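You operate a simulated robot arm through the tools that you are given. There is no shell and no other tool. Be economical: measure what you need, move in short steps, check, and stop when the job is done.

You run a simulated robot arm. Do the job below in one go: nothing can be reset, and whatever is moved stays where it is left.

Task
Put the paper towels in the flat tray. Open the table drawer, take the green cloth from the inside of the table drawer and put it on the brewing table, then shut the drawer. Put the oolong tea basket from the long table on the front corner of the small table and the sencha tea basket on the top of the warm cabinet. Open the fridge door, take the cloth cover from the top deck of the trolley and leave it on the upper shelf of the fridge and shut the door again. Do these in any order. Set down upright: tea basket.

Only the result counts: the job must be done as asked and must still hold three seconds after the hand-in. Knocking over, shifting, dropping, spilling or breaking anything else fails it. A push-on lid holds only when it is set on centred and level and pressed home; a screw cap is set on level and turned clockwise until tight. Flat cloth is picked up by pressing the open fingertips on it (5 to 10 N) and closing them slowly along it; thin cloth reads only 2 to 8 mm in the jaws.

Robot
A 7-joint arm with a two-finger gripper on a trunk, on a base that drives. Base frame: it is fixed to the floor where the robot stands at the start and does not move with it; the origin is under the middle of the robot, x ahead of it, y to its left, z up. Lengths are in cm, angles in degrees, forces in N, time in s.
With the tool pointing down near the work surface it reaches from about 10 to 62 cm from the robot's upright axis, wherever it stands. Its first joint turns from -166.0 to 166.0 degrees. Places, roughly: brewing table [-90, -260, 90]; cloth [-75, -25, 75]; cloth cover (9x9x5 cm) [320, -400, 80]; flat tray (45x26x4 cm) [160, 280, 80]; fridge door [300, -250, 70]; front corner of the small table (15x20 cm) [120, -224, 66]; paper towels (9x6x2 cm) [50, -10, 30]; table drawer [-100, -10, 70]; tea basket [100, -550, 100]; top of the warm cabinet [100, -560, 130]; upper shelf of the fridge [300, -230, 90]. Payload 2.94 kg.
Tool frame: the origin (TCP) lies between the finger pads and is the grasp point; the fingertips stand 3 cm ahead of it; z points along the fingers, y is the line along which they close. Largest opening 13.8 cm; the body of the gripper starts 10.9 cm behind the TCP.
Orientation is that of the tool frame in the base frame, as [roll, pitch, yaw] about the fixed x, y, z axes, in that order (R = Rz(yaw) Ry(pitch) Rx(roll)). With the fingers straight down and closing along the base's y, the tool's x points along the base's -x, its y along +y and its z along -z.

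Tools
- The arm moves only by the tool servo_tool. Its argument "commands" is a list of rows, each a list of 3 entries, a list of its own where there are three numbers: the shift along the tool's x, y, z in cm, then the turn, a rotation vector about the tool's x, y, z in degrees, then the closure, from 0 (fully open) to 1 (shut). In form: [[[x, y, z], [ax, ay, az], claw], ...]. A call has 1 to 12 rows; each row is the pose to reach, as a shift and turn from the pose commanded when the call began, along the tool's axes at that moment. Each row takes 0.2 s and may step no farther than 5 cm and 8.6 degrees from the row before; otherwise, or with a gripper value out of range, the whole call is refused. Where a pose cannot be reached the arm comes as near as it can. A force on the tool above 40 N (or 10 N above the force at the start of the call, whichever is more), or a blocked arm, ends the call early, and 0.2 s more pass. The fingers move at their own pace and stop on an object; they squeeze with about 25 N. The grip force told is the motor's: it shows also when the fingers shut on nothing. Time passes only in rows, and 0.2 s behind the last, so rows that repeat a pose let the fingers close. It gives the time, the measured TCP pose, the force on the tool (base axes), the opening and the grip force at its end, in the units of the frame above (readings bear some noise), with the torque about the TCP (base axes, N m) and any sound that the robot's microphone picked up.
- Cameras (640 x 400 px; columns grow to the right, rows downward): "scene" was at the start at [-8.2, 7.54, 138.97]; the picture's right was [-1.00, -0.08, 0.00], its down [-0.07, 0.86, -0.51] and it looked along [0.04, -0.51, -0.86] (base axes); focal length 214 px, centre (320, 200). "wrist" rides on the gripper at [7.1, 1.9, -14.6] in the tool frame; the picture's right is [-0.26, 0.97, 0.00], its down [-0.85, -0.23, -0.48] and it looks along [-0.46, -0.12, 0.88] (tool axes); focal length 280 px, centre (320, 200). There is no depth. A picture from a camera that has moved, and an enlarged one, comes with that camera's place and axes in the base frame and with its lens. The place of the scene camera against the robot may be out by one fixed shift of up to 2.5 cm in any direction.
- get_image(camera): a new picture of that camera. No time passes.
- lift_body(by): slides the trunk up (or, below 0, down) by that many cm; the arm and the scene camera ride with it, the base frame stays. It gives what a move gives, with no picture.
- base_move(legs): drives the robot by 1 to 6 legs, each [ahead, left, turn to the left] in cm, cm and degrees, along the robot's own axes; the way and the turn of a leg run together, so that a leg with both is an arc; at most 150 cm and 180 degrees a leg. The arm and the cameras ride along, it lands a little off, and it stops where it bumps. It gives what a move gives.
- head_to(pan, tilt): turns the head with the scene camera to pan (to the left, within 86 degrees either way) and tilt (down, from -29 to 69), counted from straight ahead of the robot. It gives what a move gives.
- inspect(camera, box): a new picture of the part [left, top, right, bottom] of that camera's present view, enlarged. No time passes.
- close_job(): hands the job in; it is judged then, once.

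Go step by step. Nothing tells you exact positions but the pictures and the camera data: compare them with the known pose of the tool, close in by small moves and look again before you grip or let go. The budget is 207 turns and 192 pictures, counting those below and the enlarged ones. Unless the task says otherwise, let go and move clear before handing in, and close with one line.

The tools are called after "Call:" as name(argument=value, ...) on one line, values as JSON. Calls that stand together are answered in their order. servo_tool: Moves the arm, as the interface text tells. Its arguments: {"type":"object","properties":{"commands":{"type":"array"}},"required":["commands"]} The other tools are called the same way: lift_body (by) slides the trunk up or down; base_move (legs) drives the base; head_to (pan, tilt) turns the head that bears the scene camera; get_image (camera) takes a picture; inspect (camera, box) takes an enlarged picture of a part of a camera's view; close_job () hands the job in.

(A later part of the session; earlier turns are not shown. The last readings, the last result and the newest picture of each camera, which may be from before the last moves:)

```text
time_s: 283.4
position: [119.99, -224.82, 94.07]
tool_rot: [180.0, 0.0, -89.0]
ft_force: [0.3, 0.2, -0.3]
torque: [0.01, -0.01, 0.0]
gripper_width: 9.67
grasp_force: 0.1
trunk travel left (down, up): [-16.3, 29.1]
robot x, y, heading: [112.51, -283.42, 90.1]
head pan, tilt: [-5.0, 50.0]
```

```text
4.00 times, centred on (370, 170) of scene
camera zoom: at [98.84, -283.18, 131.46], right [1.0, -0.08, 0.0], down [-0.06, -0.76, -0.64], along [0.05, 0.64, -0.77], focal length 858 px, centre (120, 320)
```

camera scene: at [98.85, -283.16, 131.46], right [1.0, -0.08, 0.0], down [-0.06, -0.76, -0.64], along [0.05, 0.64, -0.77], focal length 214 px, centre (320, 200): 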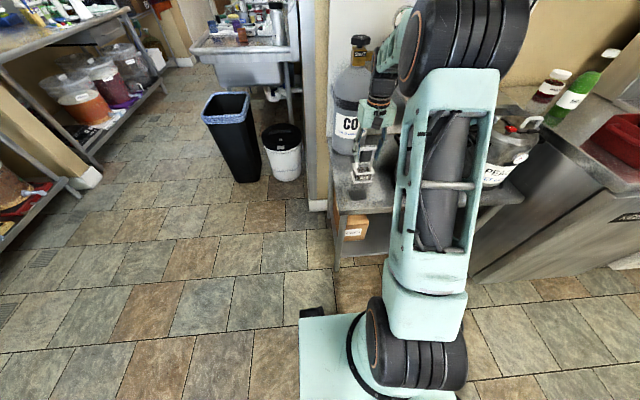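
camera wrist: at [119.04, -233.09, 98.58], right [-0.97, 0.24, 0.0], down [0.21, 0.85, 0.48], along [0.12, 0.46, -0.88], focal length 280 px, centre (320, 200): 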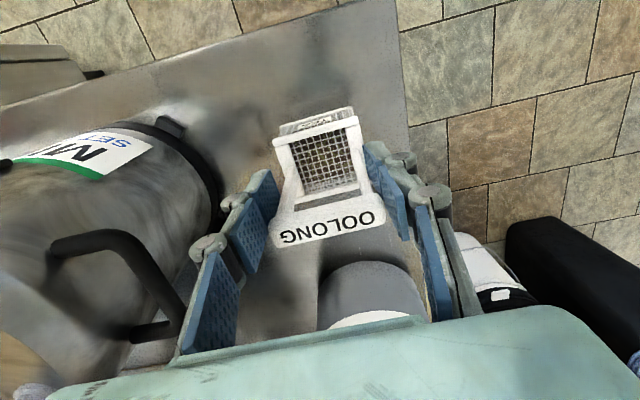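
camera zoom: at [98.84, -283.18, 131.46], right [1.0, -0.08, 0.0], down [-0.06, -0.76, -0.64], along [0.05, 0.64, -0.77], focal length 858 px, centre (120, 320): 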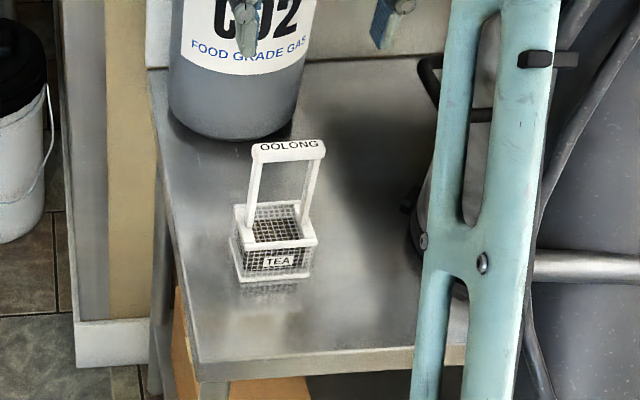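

Oolong stands on the front corner. Back away and go look at the fridge and trolley.

Call:
base_move(legs=[[-58, 0, 0], [0, -75, 0]])

Call:
head_to(pan=-50, tilt=28)

Call:
get_image(camera="scene")

Call:
head_to(pan=-86, tilt=35)

Call:
get_image(camera="scene")

```text
time_s: 293.2
position: [194.5, -282.69, 94.02]
tool_rot: [-179.9, 0.0, -89.2]
ft_force: [0.7, 0.2, -0.7]
torque: [0.0, 0.02, 0.01]
gripper_width: 9.65
grasp_force: 0.1
trunk travel left (down, up): [-16.3, 29.1]
robot x, y, heading: [186.6, -341.39, 89.8]
head pan, tilt: [-5.0, 50.0]
```

```text
time_s: 294.4
position: [194.46, -282.7, 94.03]
tool_rot: [180.0, 0.1, -89.3]
ft_force: [-0.2, -0.6, -0.3]
torque: [0.0, 0.02, 0.03]
gripper_width: 9.65
grasp_force: 0.0
trunk travel left (down, up): [-16.3, 29.1]
robot x, y, heading: [186.22, -341.28, 89.9]
head pan, tilt: [-50.0, 28.0]
```

```text
56 pictures are left
camera scene: at [179.39, -342.85, 134.73], right [0.64, -0.77, 0.0], down [-0.36, -0.3, -0.88], along [0.68, 0.57, -0.47], focal length 214 px, centre (320, 200)
```

scene: 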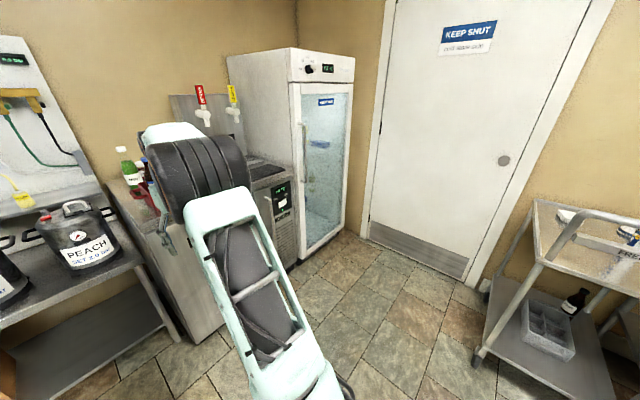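

```text
time_s: 295.4
position: [194.49, -282.75, 93.89]
tool_rot: [180.0, 0.1, -89.3]
ft_force: [0.3, 0.0, 0.5]
torque: [0.04, 0.01, 0.0]
gripper_width: 9.66
grasp_force: 0.0
trunk travel left (down, up): [-16.3, 29.1]
robot x, y, heading: [186.85, -341.26, 89.8]
head pan, tilt: [-85.9, 35.0]
```

```text
55 pictures are left
camera scene: at [181.18, -348.09, 133.64], right [0.07, -1.0, 0.0], down [-0.57, -0.04, -0.82], along [0.82, 0.06, -0.57], focal length 214 px, centre (320, 200)
```

scene: 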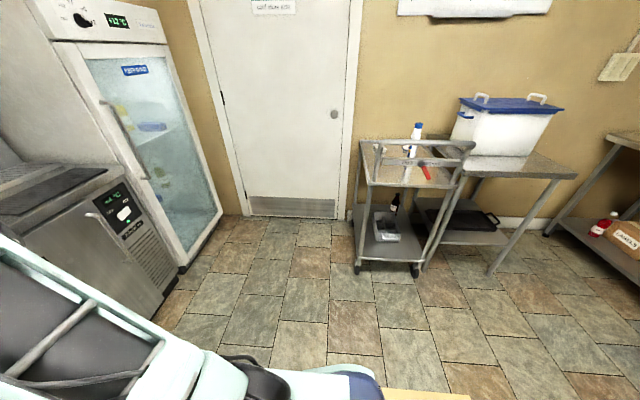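

Fridge front is at y≈-246, x 266–332, vertical bar handle at x≈272, z 78–116, hinge on the right. I position in front of the handle first.

Call:
base_move(legs=[[12, -40, 0], [0, -36, 0]])

Call:
head_to(pan=-15, tilt=35)

Call:
get_image(camera="wrist")

Call:
get_image(camera="scene")

```text
time_s: 302.8
position: [270.23, -270.66, 94.07]
tool_rot: [-180.0, 0.0, -89.1]
ft_force: [0.1, -0.5, -0.1]
torque: [-0.05, -0.03, -0.01]
gripper_width: 9.67
grasp_force: 0.1
trunk travel left (down, up): [-16.3, 29.1]
robot x, y, heading: [262.6, -329.46, 89.9]
head pan, tilt: [-85.9, 35.0]
```

```text
time_s: 304.2
position: [270.18, -270.6, 94.1]
tool_rot: [-180.0, 0.0, -89.2]
ft_force: [0.6, -0.3, -0.9]
torque: [-0.03, 0.0, 0.0]
gripper_width: 9.7
grasp_force: 0.0
trunk travel left (down, up): [-16.3, 29.1]
robot x, y, heading: [262.3, -329.38, 90.4]
head pan, tilt: [-15.0, 35.0]
```

```text
54 pictures are left
camera wrist: at [268.31, -277.81, 108.59], right [-0.97, 0.25, 0.0], down [0.22, 0.85, 0.48], along [0.12, 0.46, -0.88], focal length 280 px, centre (320, 200)
```

wrist: 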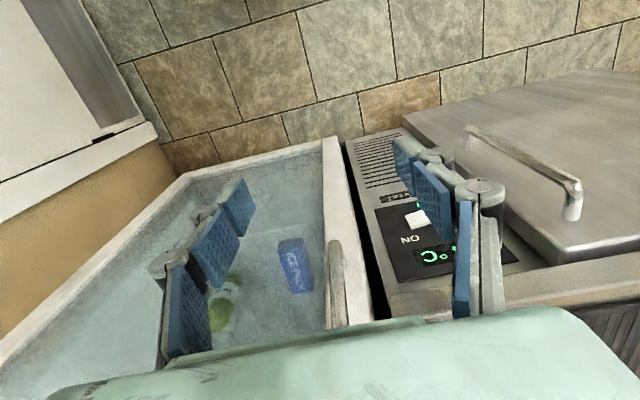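

```text
53 pictures are left
camera scene: at [250.48, -328.22, 133.63], right [0.97, -0.26, 0.0], down [-0.15, -0.55, -0.82], along [0.21, 0.79, -0.57], focal length 214 px, centre (320, 200)
```

scene: 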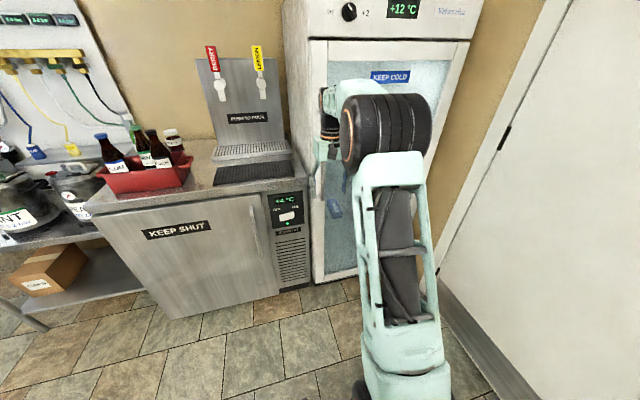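

The bar's about (272.2,-254). Raise the trunk, then lower the arm while tilting the tool to 60° forward.

Call:
lift_body(by=20)

Call:
servo_tool(commands=[[[0, -0.5, 2.5], [0, -7.5, 0], 0.3], [[0, -1, 5], [0, -15, 0], 0.3], [[0, -1.5, 7.5], [0, -22.5, 0], 0.3], [[0, -2, 10], [0, -30, 0], 0.3], [[0, -2, 12.5], [0, -37.5, 0], 0.3], [[0, -2, 15], [0, -45, 0], 0.3], [[0, -2, 17], [0, -52.5, 0], 0.3], [[0, -2, 18], [0, -60, 0], 0.3], [[0, -2, 18], [0, -60, 0], 0.3]])

Call:
get_image(camera="wrist")

```text
time_s: 306.4
position: [270.12, -270.71, 114.06]
tool_rot: [-180.0, 0.1, -89.1]
ft_force: [0.0, -0.3, -1.0]
torque: [0.01, 0.05, -0.03]
gripper_width: 9.66
grasp_force: 0.1
trunk travel left (down, up): [-36.3, 9.1]
robot x, y, heading: [262.24, -329.57, 90.0]
head pan, tilt: [-15.0, 35.0]
```

```text
time_s: 308.4
position: [272.1, -270.62, 95.97]
tool_rot: [180.0, 60.0, -89.1]
ft_force: [-0.3, 0.0, 0.2]
torque: [0.01, 0.0, 0.01]
gripper_width: 9.65
grasp_force: 0.0
trunk travel left (down, up): [-36.3, 9.1]
robot x, y, heading: [262.13, -329.6, 89.9]
head pan, tilt: [-15.0, 35.0]
```

```text
52 pictures are left
camera wrist: at [270.45, -286.88, 97.13], right [-0.97, 0.12, 0.23], down [0.23, 0.02, 0.97], along [0.11, 0.99, -0.04], focal length 280 px, centre (320, 200)
```

wrist: 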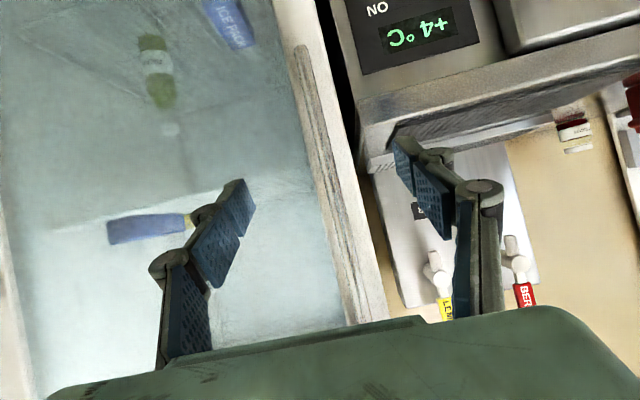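

Bar at x≈272.9, y≈-253.5. Move in.

Call:
servo_tool(commands=[[[-2, -0.4, 3.5], [0, 0, 0], 0.45], [[-4, -0.8, 7], [0, 0, 0], 0.45], [[-6, -0.9, 10.4], [0, 0, 0], 0.45], [[-6.6, -0.9, 11.4], [0, 0, 0], 0.45], [[-6.6, -0.9, 11.4], [0, 0, 0], 0.45]])

Call:
get_image(camera="wrist")

```text
time_s: 309.6
position: [272.83, -257.61, 96.1]
tool_rot: [-179.9, 59.9, -89.0]
ft_force: [0.1, -0.9, 0.1]
torque: [-0.04, 0.0, 0.0]
gripper_width: 7.59
grasp_force: 0.0
trunk travel left (down, up): [-36.3, 9.1]
robot x, y, heading: [262.32, -329.31, 90.0]
head pan, tilt: [-15.0, 35.0]
```

```text
51 pictures are left
camera wrist: at [271.19, -273.71, 97.21], right [-0.97, 0.12, 0.23], down [0.23, 0.02, 0.97], along [0.11, 0.99, -0.04], focal length 280 px, centre (320, 200)
```

wrist: 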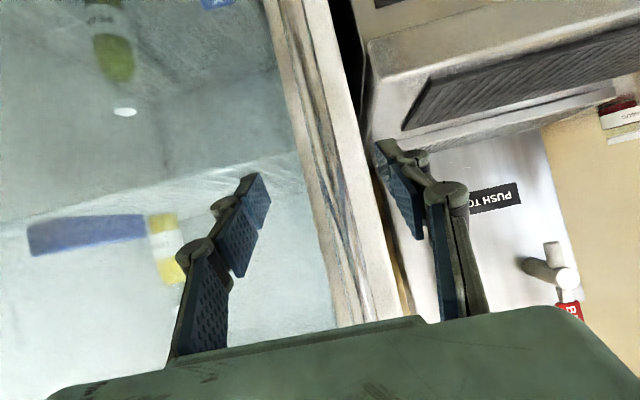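

Call:
servo_tool(commands=[[[-0.6, 0, 1.05], [0, 0, 0], 0.45], [[-1.2, 0, 2.1], [0, 0, 0], 0.45], [[-1.2, 0, 2.1], [0, 0, 0], 0.65], [[-1.2, 0, 2.1], [0, 0, 0], 0.8], [[-1.2, 0, 2.1], [0, 0, 0], 1], [[-1.2, 0, 2.1], [0, 0, 0], 1], [[-1.2, 0, 2.1], [0, 0, 0], 1]])

Call:
get_image(camera="wrist")

```text
time_s: 311.1
position: [272.18, -255.01, 96.02]
tool_rot: [-179.8, 59.8, -88.6]
ft_force: [-23.0, 0.1, -1.3]
torque: [0.31, 0.21, 0.11]
gripper_width: 1.64
grasp_force: 42.1
trunk travel left (down, up): [-36.3, 9.1]
robot x, y, heading: [262.09, -329.44, 90.3]
head pan, tilt: [-15.0, 35.0]
```

```text
50 pictures are left
camera wrist: at [270.61, -271.23, 97.18], right [-0.97, 0.11, 0.23], down [0.23, 0.02, 0.97], along [0.1, 0.99, -0.04], focal length 280 px, centre (320, 200)
```

wrist: 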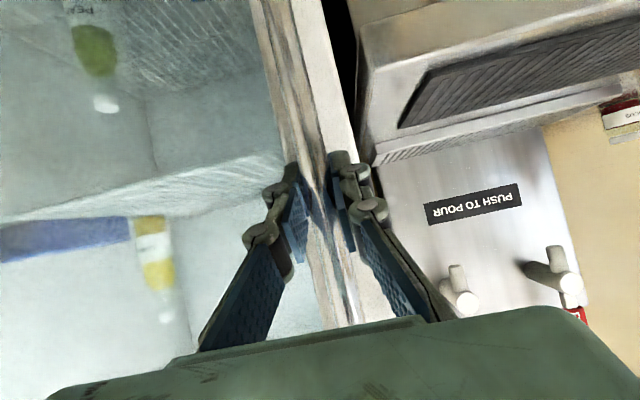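

Gripped the door bar. Pull along the door's arc with the arm, yawing with it.

Call:
servo_tool(commands=[[[0.5, 0.5, -0.9], [0, 0, 0], 1], [[1.5, 0.3, -2.6], [-2.4, 0, -1.4], 1], [[3, 0.1, -5.2], [-5, 0, -2.9], 1], [[5, -0.4, -8.7], [-8.5, 0, -4.9], 1], [[7, -1.1, -12.1], [-12, 0, -6.9], 1], [[9, -2.1, -15.6], [-15.6, 0, -9], 1], [[11, -3.6, -19], [-19, 0, -11], 1], [[12, -4.5, -20.8], [-20.8, 0, -12], 1], [[12, -4.5, -20.8], [-20.8, 0, -12], 1]])

Call:
get_image(camera="scene")

```text
time_s: 312.8
position: [278.32, -275.98, 95.94]
tool_rot: [-179.1, 59.9, -68.7]
ft_force: [8.5, 3.2, -6.8]
torque: [-0.69, 0.04, -0.31]
gripper_width: 1.64
grasp_force: 42.2
trunk travel left (down, up): [-36.3, 9.1]
robot x, y, heading: [262.5, -329.2, 89.6]
head pan, tilt: [-15.0, 35.0]
stopped in row 8: the force on the tool passed its limit at 42 N (the readings are from after the stop); the commanded pose is now the measured one
```

```text
49 pictures are left
camera scene: at [250.63, -328.04, 153.61], right [0.97, -0.26, 0.0], down [-0.15, -0.55, -0.82], along [0.21, 0.79, -0.57], focal length 214 px, centre (320, 200)
```

scene: 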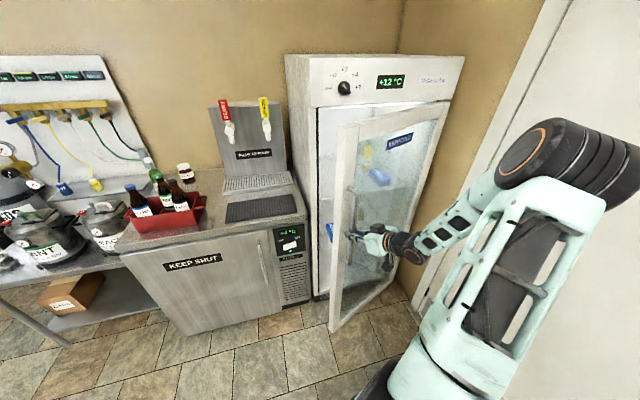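

Door is ~27° open. Release, withdraw, and bring the hand to the left of the door edge to push it further open from there.

Call:
servo_tool(commands=[[[0, 0, 0], [0, 0, 0], 0.7], [[0, 0, 0], [0, 0, 0], 0.6], [[1.7, 0, -3], [0, 0, 0], 0.6], [[3.5, 0, -6], [0, 0, 0], 0.6], [[5.2, 0, -9], [0, 0, 0], 0.6], [[5, 4.5, -8.5], [3, 0, 1.7], 0.7], [[4.5, 9, -7.6], [6, 0, 3.4], 0.8], [[4, 13.5, -6.7], [9, 0, 5.1], 1], [[3.5, 18, -5.8], [12, 0, 6.8], 1], [[3, 22.5, -4.9], [15, 0, 8.5], 1], [[2.8, 24, -4.5], [17.7, 0, 10.2], 1], [[2.8, 24, -4.5], [17.7, 0, 10.2], 1]])

Call:
get_image(camera="scene")

```text
time_s: 315.4
position: [251.56, -279.4, 92.99]
tool_rot: [-179.0, 60.4, -88.7]
ft_force: [-0.7, 1.2, -0.5]
torque: [-0.01, -0.02, -0.01]
gripper_width: 0.01
grasp_force: 25.1
out of reach, approached as far as the arm can: row 7, 8, 9, 10, 11, 12
trunk travel left (down, up): [-36.3, 9.1]
robot x, y, heading: [262.2, -329.64, 89.8]
head pan, tilt: [-15.0, 35.0]
```

```text
48 pictures are left
camera scene: at [250.53, -328.18, 153.64], right [0.97, -0.26, 0.0], down [-0.15, -0.55, -0.82], along [0.21, 0.79, -0.57], focal length 214 px, centre (320, 200)
```

scene: 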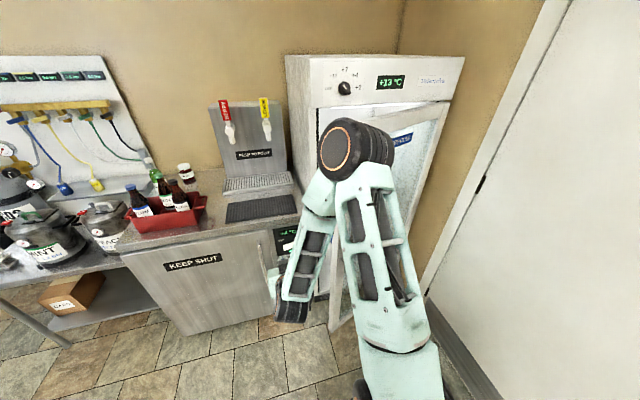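

Call:
servo_tool(commands=[[[-2.2, 0, 3.8], [0, 0, 0], 1], [[-4.4, 0, 7.6], [0, 0, 0], 1], [[-6.6, 0, 11.4], [0, 0, 0], 1], [[-8.8, 0, 15.2], [0, 0, 0], 1], [[-11, 0, 19], [0, 0, 0], 1], [[-11.5, 0, 20], [0, 0, 0], 1], [[-11.5, 0, 20], [0, 0, 0], 1]])

Call:
get_image(camera="wrist")

```text
time_s: 317.0
position: [251.15, -256.0, 93.14]
tool_rot: [-179.2, 60.3, -88.8]
ft_force: [0.4, 0.2, -0.1]
torque: [0.0, -0.03, 0.02]
gripper_width: 0.0
grasp_force: 25.6
trunk travel left (down, up): [-36.3, 9.1]
robot x, y, heading: [262.51, -329.15, 89.9]
head pan, tilt: [-15.0, 35.0]
```

```text
47 pictures are left
camera wrist: at [249.47, -272.25, 94.24], right [-0.97, 0.12, 0.22], down [0.22, 0.01, 0.97], along [0.12, 0.99, -0.04], focal length 280 px, centre (320, 200)
```

wrist: 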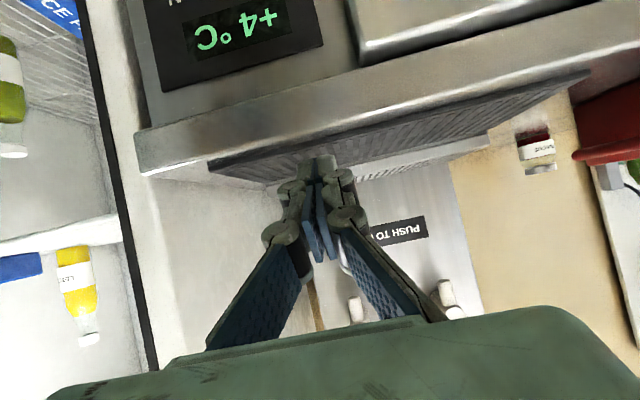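

Inside view shows the upper shelf at z≈90. Now set the hand at door-edge depth and push to +x with the arm.

Call:
servo_tool(commands=[[[2, -2, -3.5], [0, 0, 0], 1], [[3.5, -6, -6], [0, 0, 0], 1], [[3.5, -10, -6], [0, 0, 0], 1], [[3.5, -14, -6], [0, 0, 0], 1], [[3.5, -18, -6], [0, 0, 0], 1], [[3.5, -22, -6], [0, 0, 0], 1], [[3.5, -26, -6], [0, 0, 0], 1], [[3.5, -30, -6], [0, 0, 0], 1], [[3.5, -34, -6], [0, 0, 0], 1], [[3.5, -34, -6], [0, 0, 0], 1]])

Call:
get_image(camera="scene")

```text
time_s: 318.3
position: [267.96, -262.99, 93.12]
tool_rot: [-179.9, 60.2, -87.1]
ft_force: [-9.7, -1.5, 2.6]
torque: [0.0, -0.89, -0.9]
gripper_width: 0.0
grasp_force: 24.9
trunk travel left (down, up): [-36.3, 9.1]
robot x, y, heading: [262.63, -328.98, 89.9]
head pan, tilt: [-15.0, 35.0]
stopped in row 6: the force on the tool passed its limit at 58 N (the readings are from after the stop); the commanded pose is now the measured one
```

```text
46 pictures are left
camera scene: at [250.46, -328.28, 153.64], right [0.97, -0.26, 0.0], down [-0.15, -0.55, -0.82], along [0.21, 0.79, -0.57], focal length 214 px, centre (320, 200)
```

scene: 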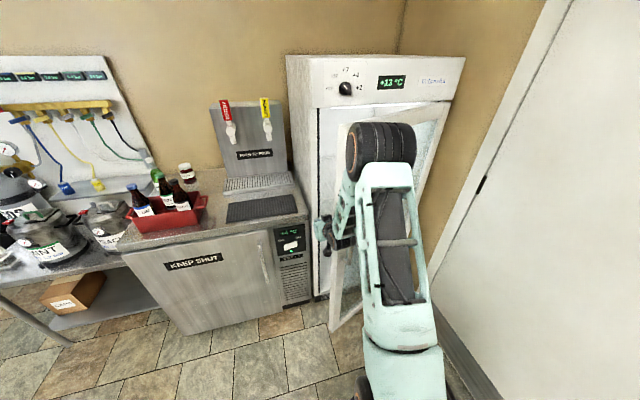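

Contact with the hand's wide body. Back off a bit and roll the hand 90° so it's narrow, then push more slowly.

Call:
servo_tool(commands=[[[0, 2, 0], [0, 0, 0], 1], [[0, 5, 0], [0, 0, 8], 1], [[0, 5, 0], [0, 0, 16.5], 1], [[0, 5, 0], [0, 0, 25], 1], [[0, 5, 0], [0, 0, 33.5], 1], [[0, 5, 0], [0, 0, 42], 1], [[0, 5, 0], [0, 0, 50.5], 1], [[0, 5, 0], [0, 0, 59], 1], [[0, 5, 0], [0, 0, 67.5], 1], [[0, 5, 0], [0, 0, 76], 1], [[0, 5, 0], [0, 0, 84], 1], [[0, 5, 0], [0, 0, 90], 1]])

Call:
get_image(camera="wrist")

```text
time_s: 320.9
position: [263.46, -263.33, 93.06]
tool_rot: [119.8, 0.0, -177.7]
ft_force: [0.3, 0.4, 0.7]
torque: [-0.03, -0.01, 0.0]
gripper_width: 0.03
grasp_force: 24.9
trunk travel left (down, up): [-36.3, 9.1]
robot x, y, heading: [262.69, -329.44, 90.1]
head pan, tilt: [-15.0, 35.0]
```

```text
45 pictures are left
camera wrist: at [256.83, -275.21, 102.02], right [0.24, 0.49, 0.84], down [0.87, -0.49, 0.04], along [0.43, 0.72, -0.55], focal length 280 px, centre (320, 200)
```

wrist: 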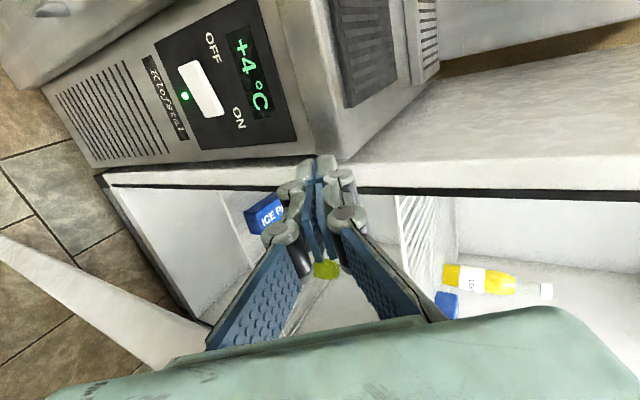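

Call:
servo_tool(commands=[[[-3, 0, 0], [0, 0, 0], 1], [[-6, 0, 0], [0, 0, 0], 1], [[-8, 0, 0], [0, 0, 0], 1], [[-9.5, 0, 0], [0, 0, 0], 1], [[-11, 0, 0], [0, 0, 0], 1], [[-12.5, 0, 0], [0, 0, 0], 1], [[-14, 0, 0], [0, 0, 0], 1], [[-15.5, 0, 0], [0, 0, 0], 1], [[-17, 0, 0], [0, 0, 0], 1], [[-18.5, 0, 0], [0, 0, 0], 1], [[-20, 0, 0], [0, 0, 0], 1]])

Call:
get_image(camera="wrist")

```text
time_s: 321.6
position: [267.78, -263.17, 93.04]
tool_rot: [120.2, -0.3, -175.7]
ft_force: [-11.4, -3.4, 4.3]
torque: [-0.01, -1.02, -1.22]
gripper_width: 0.0
grasp_force: 25.4
trunk travel left (down, up): [-36.3, 9.1]
robot x, y, heading: [262.31, -329.26, 90.4]
head pan, tilt: [-15.0, 35.0]
stopped in row 3: the force on the tool passed its limit at 49 N (the readings are from after the stop); the commanded pose is now the measured one
```

```text
44 pictures are left
camera wrist: at [261.63, -275.38, 102.12], right [0.23, 0.5, 0.83], down [0.89, -0.46, 0.04], along [0.4, 0.73, -0.55], focal length 280 px, centre (320, 200)
```

wrist: 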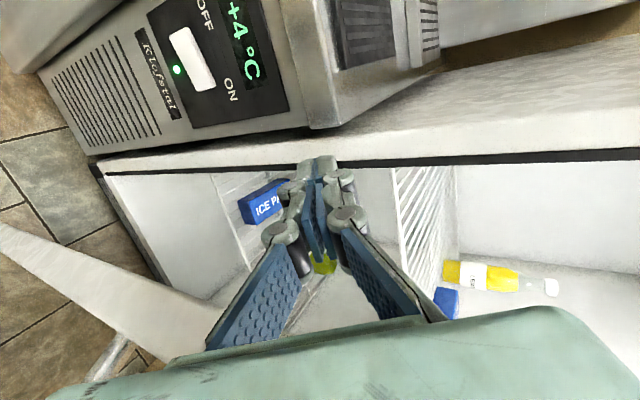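

Pushing on the door's end face can't open it; I need the hand inside the gap, pointing along the door. I'll reposition the robot to the left at heading 30°.

Call:
servo_tool(commands=[[[2, 0, 0], [0, 0, 0], 1], [[4, 0, 0], [0, 0, 0], 1], [[4, -1, -3], [0, 0, 0], 1]])

Call:
base_move(legs=[[0, 62, 0], [0, 0, -60], [13, 20, 0]])

Call:
head_to(pan=0, tilt=35)

Call:
get_image(camera="scene")

Call:
get_image(camera="wrist")

```text
time_s: 322.4
position: [264.53, -266.7, 93.62]
tool_rot: [120.2, -0.3, -176.1]
ft_force: [-1.3, 0.0, -0.9]
torque: [0.0, -0.02, 0.0]
gripper_width: 0.0
grasp_force: 25.4
trunk travel left (down, up): [-36.3, 9.1]
robot x, y, heading: [262.56, -329.35, 90.2]
head pan, tilt: [-15.0, 35.0]
```

```text
time_s: 332.9
position: [256.65, -275.79, 93.66]
tool_rot: [120.4, -0.3, 124.2]
ft_force: [0.2, 0.6, -0.2]
torque: [-0.01, -0.01, -0.01]
gripper_width: 0.01
grasp_force: 25.0
trunk travel left (down, up): [-36.3, 9.1]
robot x, y, heading: [201.5, -305.32, 30.5]
head pan, tilt: [-15.0, 35.0]
```

```text
time_s: 333.7
position: [256.5, -275.98, 93.57]
tool_rot: [120.4, -0.4, 124.2]
ft_force: [0.2, -0.4, -0.1]
torque: [-0.05, -0.02, 0.01]
gripper_width: 0.0
grasp_force: 24.8
trunk travel left (down, up): [-36.3, 9.1]
robot x, y, heading: [201.14, -305.76, 30.6]
head pan, tilt: [0.0, 35.0]
```

```text
43 pictures are left
camera scene: at [194.34, -292.81, 153.63], right [0.5, -0.86, 0.0], down [-0.5, -0.29, -0.82], along [0.71, 0.41, -0.57], focal length 214 px, centre (320, 200)
```

scene: 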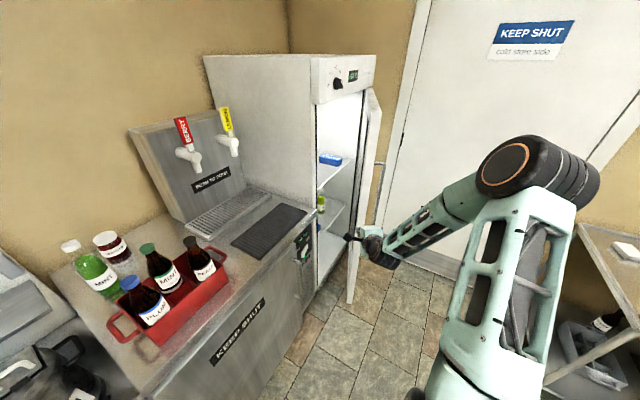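

```text
42 pictures are left
camera wrist: at [243.03, -276.54, 102.63], right [0.55, 0.05, 0.83], down [0.04, -1.0, 0.04], along [0.83, 0.01, -0.55], focal length 280 px, centre (320, 200)
```

wrist: 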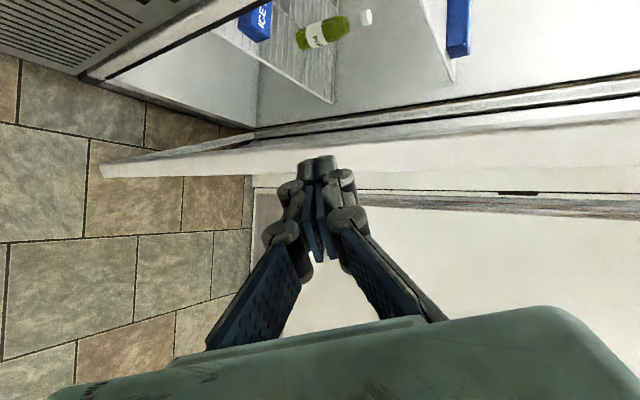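

The door edge is at about (272,-269); the hand must slip in at y≈-259. Drive left 7 and ahead 14, then extend the arm 10.

Call:
base_move(legs=[[0, 8, 0], [14, 0, 0]])

Call:
servo_tool(commands=[[[0, 1.5, 2.6], [0, 0, 0], 1], [[0, 3, 5.2], [0, 0, 0], 1], [[0, 4.5, 7.8], [0, 0, 0], 1], [[0, 5.5, 9.5], [0, 0, 0], 1], [[0, 5.5, 9.5], [0, 0, 0], 1]])

Call:
get_image(camera="wrist")

Call:
inspect(camera="scene", box=[280, 80, 480, 300])

```text
time_s: 336.0
position: [264.78, -261.89, 93.58]
tool_rot: [120.2, -0.3, 124.0]
ft_force: [0.4, -0.2, 0.1]
torque: [-0.02, 0.01, -0.02]
gripper_width: 0.01
grasp_force: 24.4
trunk travel left (down, up): [-36.3, 9.1]
robot x, y, heading: [209.68, -292.09, 30.3]
head pan, tilt: [0.0, 35.0]
```

```text
time_s: 337.2
position: [273.97, -255.97, 93.46]
tool_rot: [120.3, -0.3, 124.1]
ft_force: [-0.6, -0.2, 0.6]
torque: [-0.02, 0.01, -0.01]
gripper_width: 0.0
grasp_force: 25.7
trunk travel left (down, up): [-36.3, 9.1]
robot x, y, heading: [209.32, -291.85, 30.3]
head pan, tilt: [0.0, 35.0]
```

```text
41 pictures are left
camera wrist: at [260.29, -256.61, 102.59], right [0.55, 0.05, 0.83], down [0.04, -1.0, 0.04], along [0.83, 0.01, -0.55], focal length 280 px, centre (320, 200)
```

wrist: 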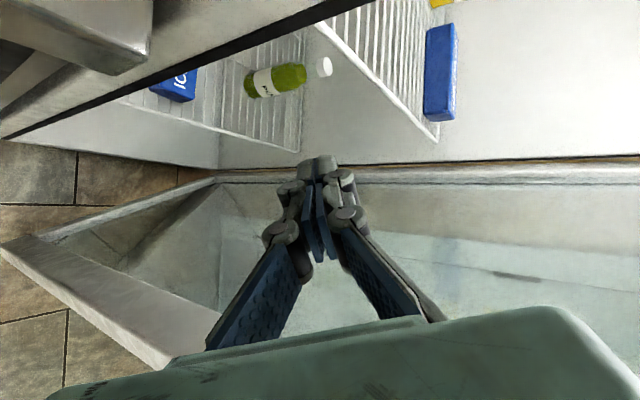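

```text
1.82 times, centred on (380, 190) of scene
camera zoom: at [202.4, -278.89, 153.63], right [0.5, -0.86, 0.0], down [-0.5, -0.29, -0.82], along [0.71, 0.41, -0.57], focal length 390 px, centre (211, 218)
```

zoom: 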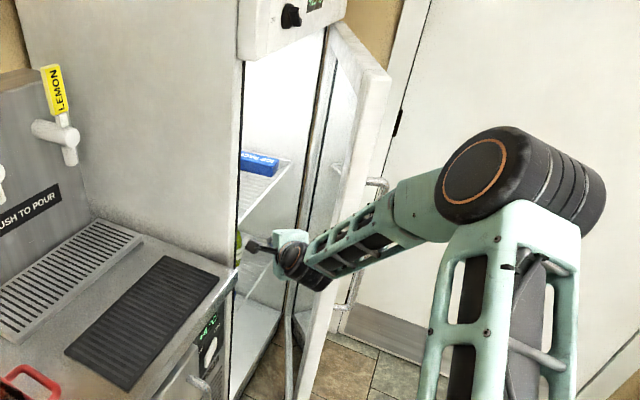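

The hand is inside the gap behind the door. Strafe right to sweep the door open.

Call:
base_move(legs=[[0, -25, 0]])

Call:
get_image(camera="scene")

```text
time_s: 340.0
position: [286.43, -277.55, 93.56]
tool_rot: [120.3, -0.3, 123.9]
ft_force: [-0.3, 1.1, -0.3]
torque: [-0.03, 0.03, -0.03]
gripper_width: 0.0
grasp_force: 24.7
trunk travel left (down, up): [-36.3, 9.1]
robot x, y, heading: [222.0, -313.31, 30.2]
head pan, tilt: [0.0, 35.0]
```

```text
39 pictures are left
camera scene: at [214.93, -300.36, 153.63], right [0.5, -0.86, 0.0], down [-0.5, -0.29, -0.82], along [0.71, 0.41, -0.57], focal length 214 px, centre (320, 200)
```

scene: 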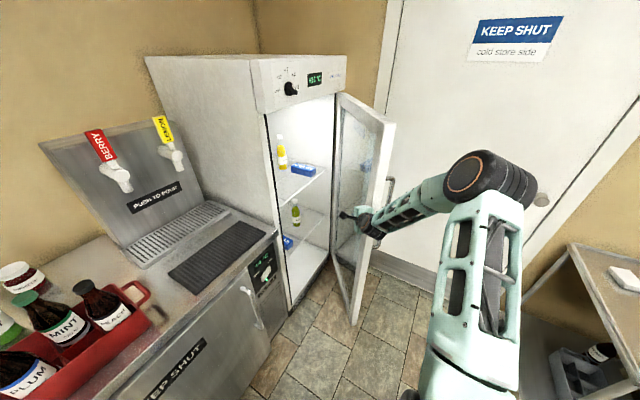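

Opening well. Continue pushing toward +x.

Call:
base_move(legs=[[14, -16, 0]])

Call:
get_image(camera="scene")

```text
time_s: 340.9
position: [287.46, -278.03, 93.47]
tool_rot: [120.5, -0.4, 124.3]
ft_force: [-8.9, -4.9, 5.6]
torque: [-0.1, -0.32, -0.44]
gripper_width: 0.01
grasp_force: 25.0
trunk travel left (down, up): [-36.3, 9.1]
robot x, y, heading: [223.19, -313.68, 30.1]
head pan, tilt: [0.0, 35.0]
stopped in leg 1: the robot was blocked; the commanded pose is now the measured one
```

```text
38 pictures are left
camera scene: at [216.3, -301.03, 153.64], right [0.5, -0.86, 0.0], down [-0.49, -0.29, -0.82], along [0.71, 0.41, -0.57], focal length 214 px, centre (320, 200)
```

scene: 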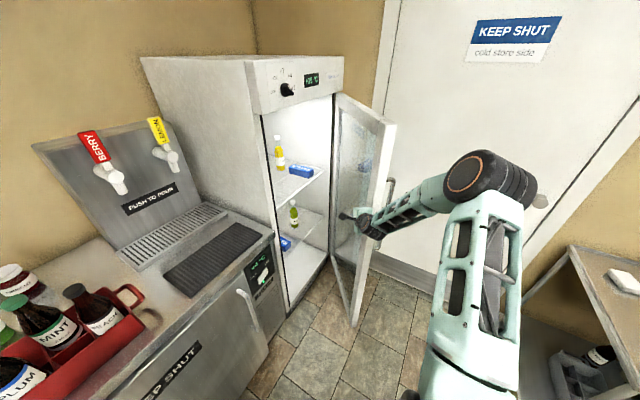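

Call:
base_move(legs=[[-3, 0, 0], [0, -14, 0]])

Call:
get_image(camera="scene")

```text
time_s: 343.2
position: [292.16, -291.77, 93.26]
tool_rot: [120.7, -0.4, 124.1]
ft_force: [-0.1, 0.6, -0.3]
torque: [0.0, -0.06, 0.02]
gripper_width: 0.0
grasp_force: 25.4
trunk travel left (down, up): [-36.3, 9.1]
robot x, y, heading: [228.0, -327.37, 29.8]
head pan, tilt: [0.0, 35.0]
```

```text
37 pictures are left
camera scene: at [220.98, -314.56, 153.63], right [0.5, -0.86, 0.0], down [-0.5, -0.29, -0.82], along [0.71, 0.41, -0.57], focal length 214 px, centre (320, 200)
```

scene: 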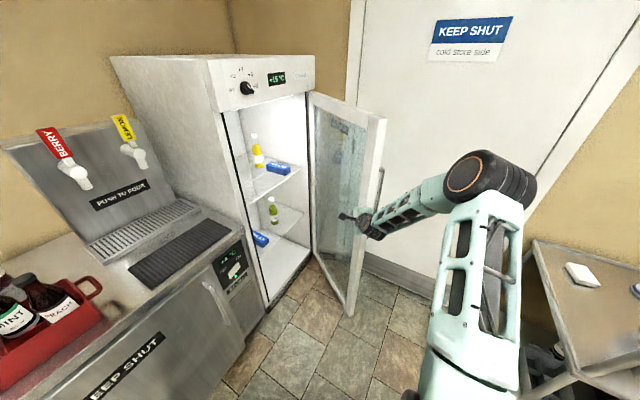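

Call:
base_move(legs=[[4, -11, 0], [6, -8, 0]])

Call:
get_image(camera="scene")

```text
time_s: 345.8
position: [310.26, -303.13, 93.29]
tool_rot: [120.8, -0.4, 124.1]
ft_force: [-0.5, -0.1, -0.2]
torque: [-0.02, 0.0, -0.02]
gripper_width: 0.02
grasp_force: 28.4
trunk travel left (down, up): [-36.3, 9.1]
robot x, y, heading: [245.71, -338.83, 30.1]
head pan, tilt: [0.0, 35.0]
```

```text
36 pictures are left
camera scene: at [239.15, -325.88, 153.63], right [0.5, -0.86, 0.0], down [-0.5, -0.29, -0.82], along [0.71, 0.41, -0.57], focal length 214 px, centre (320, 200)
```

scene: 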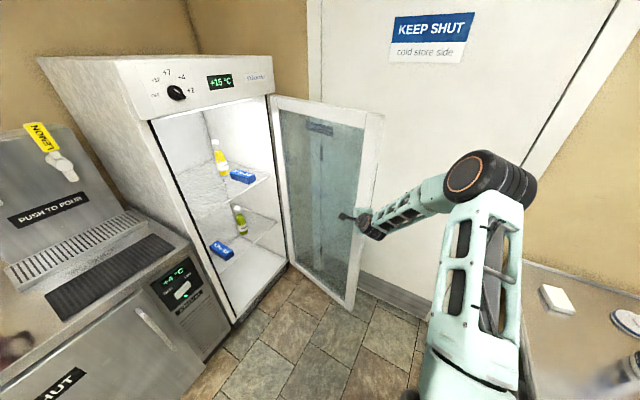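

Door is open about 90°. Back off and turn to the trolley to look for the cloth cover.

Call:
base_move(legs=[[-45, 0, 0], [0, 0, -55]])

Call:
get_image(camera="scene")

```text
time_s: 350.2
position: [279.85, -366.66, 93.31]
tool_rot: [120.7, -0.8, 91.5]
ft_force: [0.0, -0.3, 0.8]
torque: [-0.06, 0.0, 0.0]
gripper_width: 0.01
grasp_force: 28.3
trunk travel left (down, up): [-36.3, 9.1]
robot x, y, heading: [206.41, -361.49, -4.4]
head pan, tilt: [0.0, 35.0]
stopped in leg 2: the force on the tool passed its limit at 60 N (the readings are from after the stop); the commanded pose is now the measured one
```

```text
35 pictures are left
camera scene: at [207.84, -347.36, 153.63], right [-0.08, -1.0, 0.0], down [-0.57, 0.05, -0.82], along [0.82, -0.07, -0.57], focal length 214 px, centre (320, 200)
```

scene: 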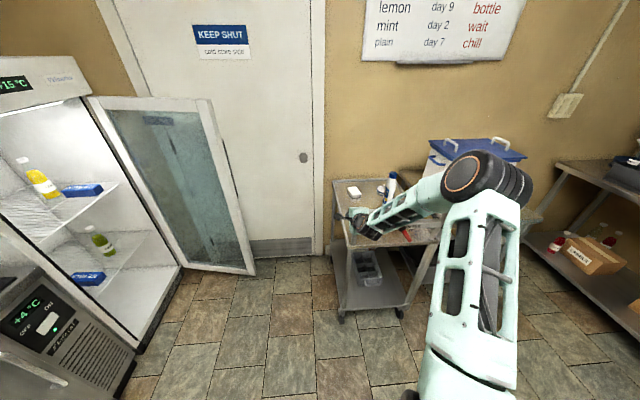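

The hand touched the trolley's corner. Back straight away and check it.

Call:
base_move(legs=[[0, 0, 5], [-12, 0, 0]])

Call:
lift_body(by=9)

Call:
inspect(camera="scene", box=[300, 120, 500, 320])

```text
time_s: 351.9
position: [268.06, -360.33, 93.46]
tool_rot: [120.7, -1.0, 96.6]
ft_force: [-0.1, 0.9, 0.1]
torque: [0.03, 0.0, -0.05]
gripper_width: 0.03
grasp_force: 28.5
trunk travel left (down, up): [-36.3, 9.1]
robot x, y, heading: [194.47, -361.81, 0.3]
head pan, tilt: [0.0, 35.0]
```

```text
time_s: 353.2
position: [268.1, -360.32, 102.37]
tool_rot: [120.7, -0.9, 96.5]
ft_force: [0.0, 0.6, 0.0]
torque: [0.04, -0.01, -0.03]
gripper_width: 0.0
grasp_force: 28.7
trunk travel left (down, up): [-45.3, 0.1]
robot x, y, heading: [194.72, -361.94, 0.3]
head pan, tilt: [0.0, 35.0]
```

```text
2.00 times, centred on (400, 220) of scene
camera zoom: at [194.72, -347.34, 162.63], right [0.01, -1.0, 0.0], down [-0.57, 0.0, -0.82], along [0.82, 0.01, -0.57], focal length 429 px, centre (160, 160)
```

zoom: 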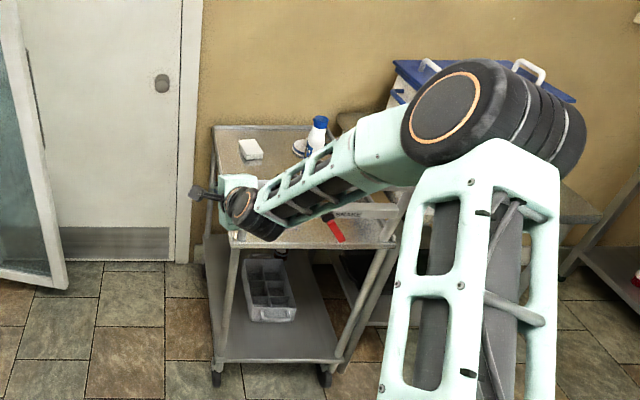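

Call:
inspect(camera="scene", box=[350, 170, 420, 210])

```text
9.14 times, centred on (385, 190) of scene
camera zoom: at [194.72, -347.34, 162.63], right [0.01, -1.0, 0.0], down [-0.57, 0.0, -0.82], along [0.82, 0.01, -0.57], focal length 1961 px, centre (-274, 291)
```

zoom: 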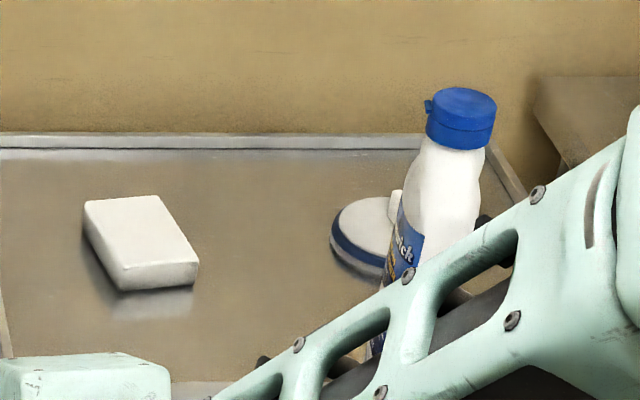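

The cover is the round disc with a blue rim and knob (like the larger covers) at about (319,-394). Unroll the hand and bring the tool vertical.

Call:
servo_tool(commands=[[[0, 0, -1], [0, 0, -8.3], 1], [[0, 0, -2], [0, 0, -16.6], 1], [[0, 0, -3], [0, 0, -25], 1], [[0, 0, -4], [0, 0, -33.3], 1], [[0, 0, -5], [0, 0, -41.6], 1], [[0, 0, -6], [0, 0, -50], 1], [[0, 0, -7], [0, 0, -58], 0.9], [[0, 0, -8], [0, 0, -66], 0.8], [[0, 0, -9], [0, 0, -74], 0.7], [[0, 0, -10], [0, 0, -82], 0.5], [[0, 0, -10], [0, 0, -90], 0.3], [[0, 0, -10], [0, 0, -90], 0.3]])

Call:
servo_tool(commands=[[[0, 0, -1.5], [0, 7.5, 0], 0.3], [[0, 0, -3], [0, 15, 0], 0.3], [[0, 0, -4.5], [0, 22.5, 0], 0.3], [[0, 0, -6], [0, 30, 0], 0.3], [[0, 0, -7.5], [0, 37.5, 0], 0.3], [[0, 0, -9], [0, 45, 0], 0.3], [[0, 0, -10], [0, 52.5, 0], 0.3], [[0, 0, -10], [0, 60, 0], 0.3], [[0, 0, -10], [0, 60, 0], 0.3]])

```text
time_s: 355.8
position: [259.63, -361.26, 107.54]
tool_rot: [178.5, 59.2, -174.8]
ft_force: [0.2, 0.3, -0.6]
torque: [0.01, 0.0, 0.02]
gripper_width: 9.67
grasp_force: 0.1
trunk travel left (down, up): [-45.3, 0.1]
robot x, y, heading: [194.52, -361.43, 0.3]
head pan, tilt: [0.0, 35.0]
```

```text
time_s: 357.8
position: [251.05, -362.52, 112.69]
tool_rot: [179.1, -0.8, -173.5]
ft_force: [0.0, 0.1, -0.3]
torque: [0.0, 0.0, 0.0]
gripper_width: 9.67
grasp_force: 0.2
trunk travel left (down, up): [-45.3, 0.1]
robot x, y, heading: [194.62, -361.74, 0.5]
head pan, tilt: [0.0, 35.0]
```

The trolley deck is x 278–335, so I need a tilted reach. Tilt the tool 50° and drive in front of the trolley.

Call:
servo_tool(commands=[[[-1, 0, 0], [0, -8.3, 0], 0.3], [[-2, 0, 0], [0, -16.6, 0], 0.3], [[-3, 0, 0], [0, -25, 0], 0.3], [[-4, 0, 0], [0, -33, 0], 0.3], [[-5, 0, 0], [0, -41, 0], 0.3], [[-6, 0, 0], [0, -49, 0], 0.3], [[-6, 0, 0], [0, -49, 0], 0.3]])

Call:
base_move(legs=[[46, -30, 0]])

Call:
get_image(camera="wrist")

Call:
get_image(camera="scene")

```text
time_s: 359.4
position: [257.04, -361.8, 112.39]
tool_rot: [178.7, 48.3, -174.5]
ft_force: [-0.8, -0.3, -0.1]
torque: [0.0, 0.04, 0.02]
gripper_width: 9.66
grasp_force: 0.0
trunk travel left (down, up): [-45.3, 0.1]
robot x, y, heading: [194.53, -361.36, 0.5]
head pan, tilt: [0.0, 35.0]
```

```text
time_s: 362.6
position: [303.31, -392.08, 112.47]
tool_rot: [178.6, 48.2, -174.9]
ft_force: [-0.2, 0.7, -0.6]
torque: [0.03, 0.02, 0.04]
gripper_width: 9.65
grasp_force: 0.2
trunk travel left (down, up): [-45.3, 0.1]
robot x, y, heading: [241.06, -391.74, 0.2]
head pan, tilt: [0.0, 35.0]
```

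```text
32 pictures are left
camera wrist: at [287.64, -391.79, 116.93], right [0.07, 0.98, 0.21], down [0.24, -0.22, 0.95], along [0.97, -0.02, -0.25], focal length 280 px, centre (320, 200)
```

wrist: 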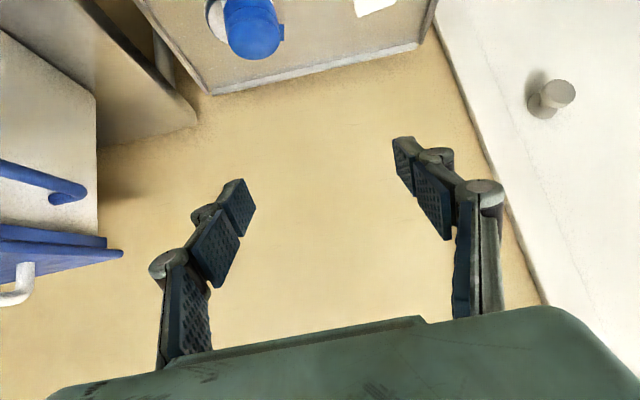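

```text
31 pictures are left
camera scene: at [241.17, -377.25, 162.64], right [0.0, -1.0, 0.0], down [-0.57, 0.0, -0.82], along [0.82, 0.0, -0.57], focal length 214 px, centre (320, 200)
```

scene: 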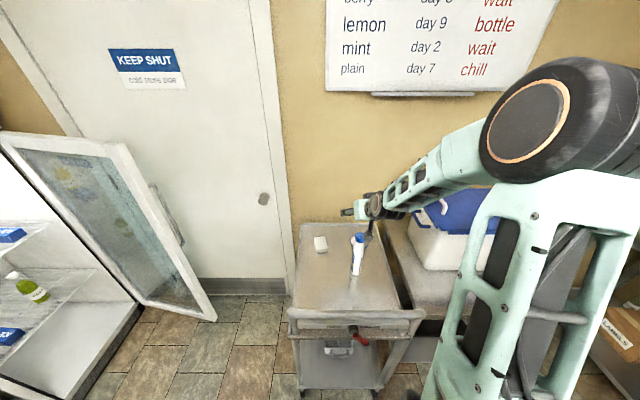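

Call:
servo_tool(commands=[[[1, 0, 0], [0, 8, 0], 0.3], [[2, 0, -1], [0, 16, 0], 0.3], [[3, 0, -2], [0, 24, 0], 0.3], [[3, 0, -2], [0, 30, 0], 0.3], [[3, 0, -2], [0, 30, 0], 0.3]])

Call:
get_image(camera="wrist")

```text
time_s: 363.8
position: [299.87, -392.29, 111.61]
tool_rot: [179.1, 18.2, -174.1]
ft_force: [-0.5, -0.6, 1.0]
torque: [0.01, 0.01, -0.02]
gripper_width: 9.68
grasp_force: 0.0
trunk travel left (down, up): [-45.3, 0.1]
robot x, y, heading: [241.02, -391.27, 0.3]
head pan, tilt: [0.0, 35.0]
```

```text
30 pictures are left
camera wrist: at [288.46, -391.81, 123.23], right [0.14, 0.98, 0.1], down [0.68, -0.17, 0.71], along [0.72, -0.04, -0.69], focal length 280 px, centre (320, 200)
```

wrist: 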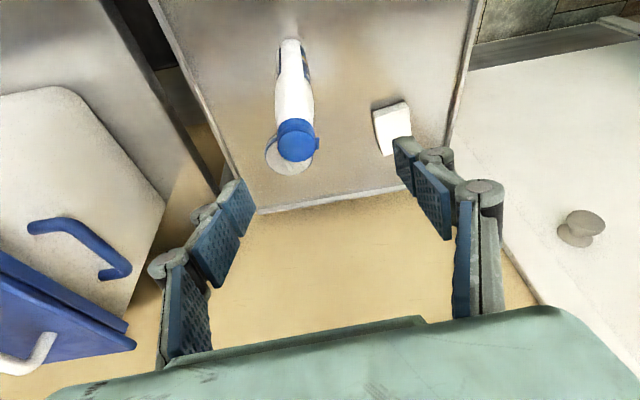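

The cover sits behind the bottle, around (318,-398); a vertical tool from above keeps clear of the bottle. Move the base 6 closer and reach out vertically at height.

Call:
base_move(legs=[[6, -3, 0]])

Call:
servo_tool(commands=[[[-2.5, -0.5, -0.8], [0, 6, 2], 0.15], [[-5, -1, -1.6], [0, 12, 4], 0.15], [[-7.5, -1.5, -2.5], [0, 18, 6], 0.15], [[-10, -2, -3.3], [0, 18, 6], 0.15], [[-10.5, -2.3, -3.5], [0, 18, 6], 0.15], [[-10.5, -2.3, -3.5], [0, 18, 6], 0.15]])

Call:
get_image(camera="wrist")

```text
time_s: 364.8
position: [305.94, -395.38, 111.57]
tool_rot: [179.1, 18.3, -174.0]
ft_force: [0.5, 0.8, -1.1]
torque: [0.02, 0.02, 0.02]
gripper_width: 9.68
grasp_force: 0.1
trunk travel left (down, up): [-45.3, 0.1]
robot x, y, heading: [246.84, -394.68, 0.3]
head pan, tilt: [0.0, 35.0]
```

```text
time_s: 366.2
position: [314.92, -396.59, 118.08]
tool_rot: [178.2, 0.1, -179.7]
ft_force: [1.0, 0.2, 0.6]
torque: [-0.02, -0.02, 0.02]
gripper_width: 11.77
grasp_force: 0.0
trunk travel left (down, up): [-45.3, 0.1]
robot x, y, heading: [247.21, -393.98, 0.2]
head pan, tilt: [0.0, 35.0]
```

```text
29 pictures are left
camera wrist: at [307.81, -395.26, 132.74], right [0.26, 0.97, 0.03], down [0.85, -0.24, 0.47], along [0.46, -0.09, -0.88], focal length 280 px, centre (320, 200)
```

wrist: 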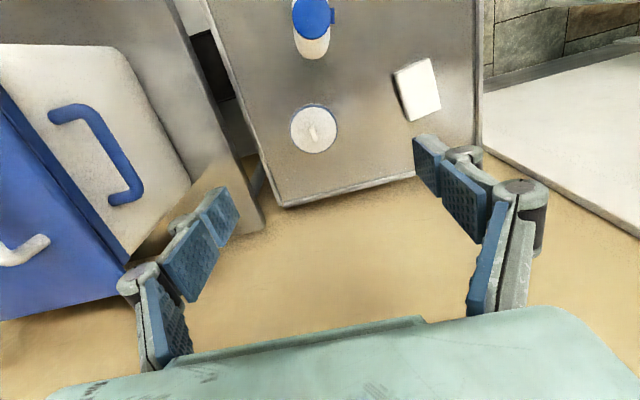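

Call:
inspect(camera="wrist", box=[270, 0, 370, 170])

```text
2.35 times, centred on (320, 85) of wrist
camera zoom: at [307.81, -395.26, 132.74], right [0.26, 0.97, 0.03], down [0.85, -0.24, 0.47], along [0.46, -0.09, -0.88], focal length 660 px, centre (320, 471)
```

zoom: 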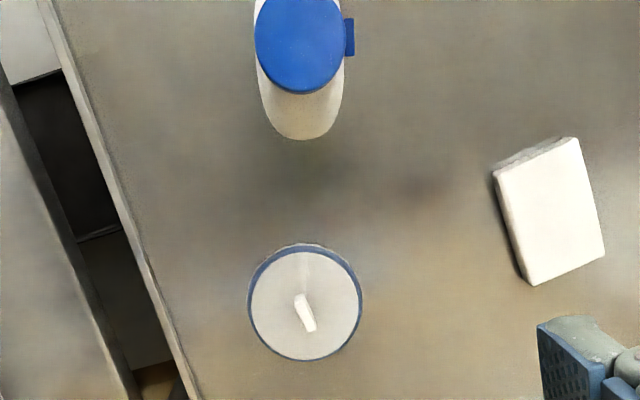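

The knob is a thin fin along x, ideal to pinch with fingers closing along y. Tilt slightly away from the bottle and descend over it.

Call:
servo_tool(commands=[[[-2.5, -0.6, 0], [0, 4, 0], 0.4], [[-4.9, -1.2, 1], [0, 8, 0], 0.7], [[-4.9, -1.2, 5.5], [0, 8, 0], 0.7], [[-4.9, -1.2, 10], [0, 8, 0], 0.7], [[-4.9, -1.2, 14.5], [0, 8, 0], 0.7], [[-4.9, -1.2, 19], [0, 8, 0], 0.7], [[-4.9, -1.2, 23], [0, 8, 0], 0.7], [[-4.9, -1.2, 23], [0, 8, 0], 0.7]])

Call:
get_image(camera="wrist")

```text
time_s: 368.0
position: [317.27, -397.21, 95.16]
tool_rot: [178.2, -7.9, -179.4]
ft_force: [0.0, -0.8, 0.4]
torque: [-0.04, 0.0, 0.01]
gripper_width: 4.13
grasp_force: 0.1
out of reach, approached as far as the arm can: row 1, 2, 3, 4, 5, 6, 7, 8
trunk travel left (down, up): [-45.3, 0.1]
robot x, y, heading: [247.08, -394.31, 0.2]
head pan, tilt: [0.0, 35.0]
```

```text
27 pictures are left
camera wrist: at [312.32, -395.72, 110.62], right [0.25, 0.97, -0.01], down [0.91, -0.24, 0.35], along [0.33, -0.09, -0.94], focal length 280 px, centre (320, 200)
```

wrist: 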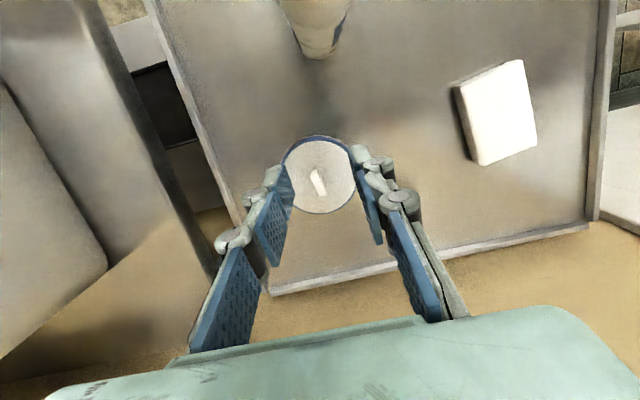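

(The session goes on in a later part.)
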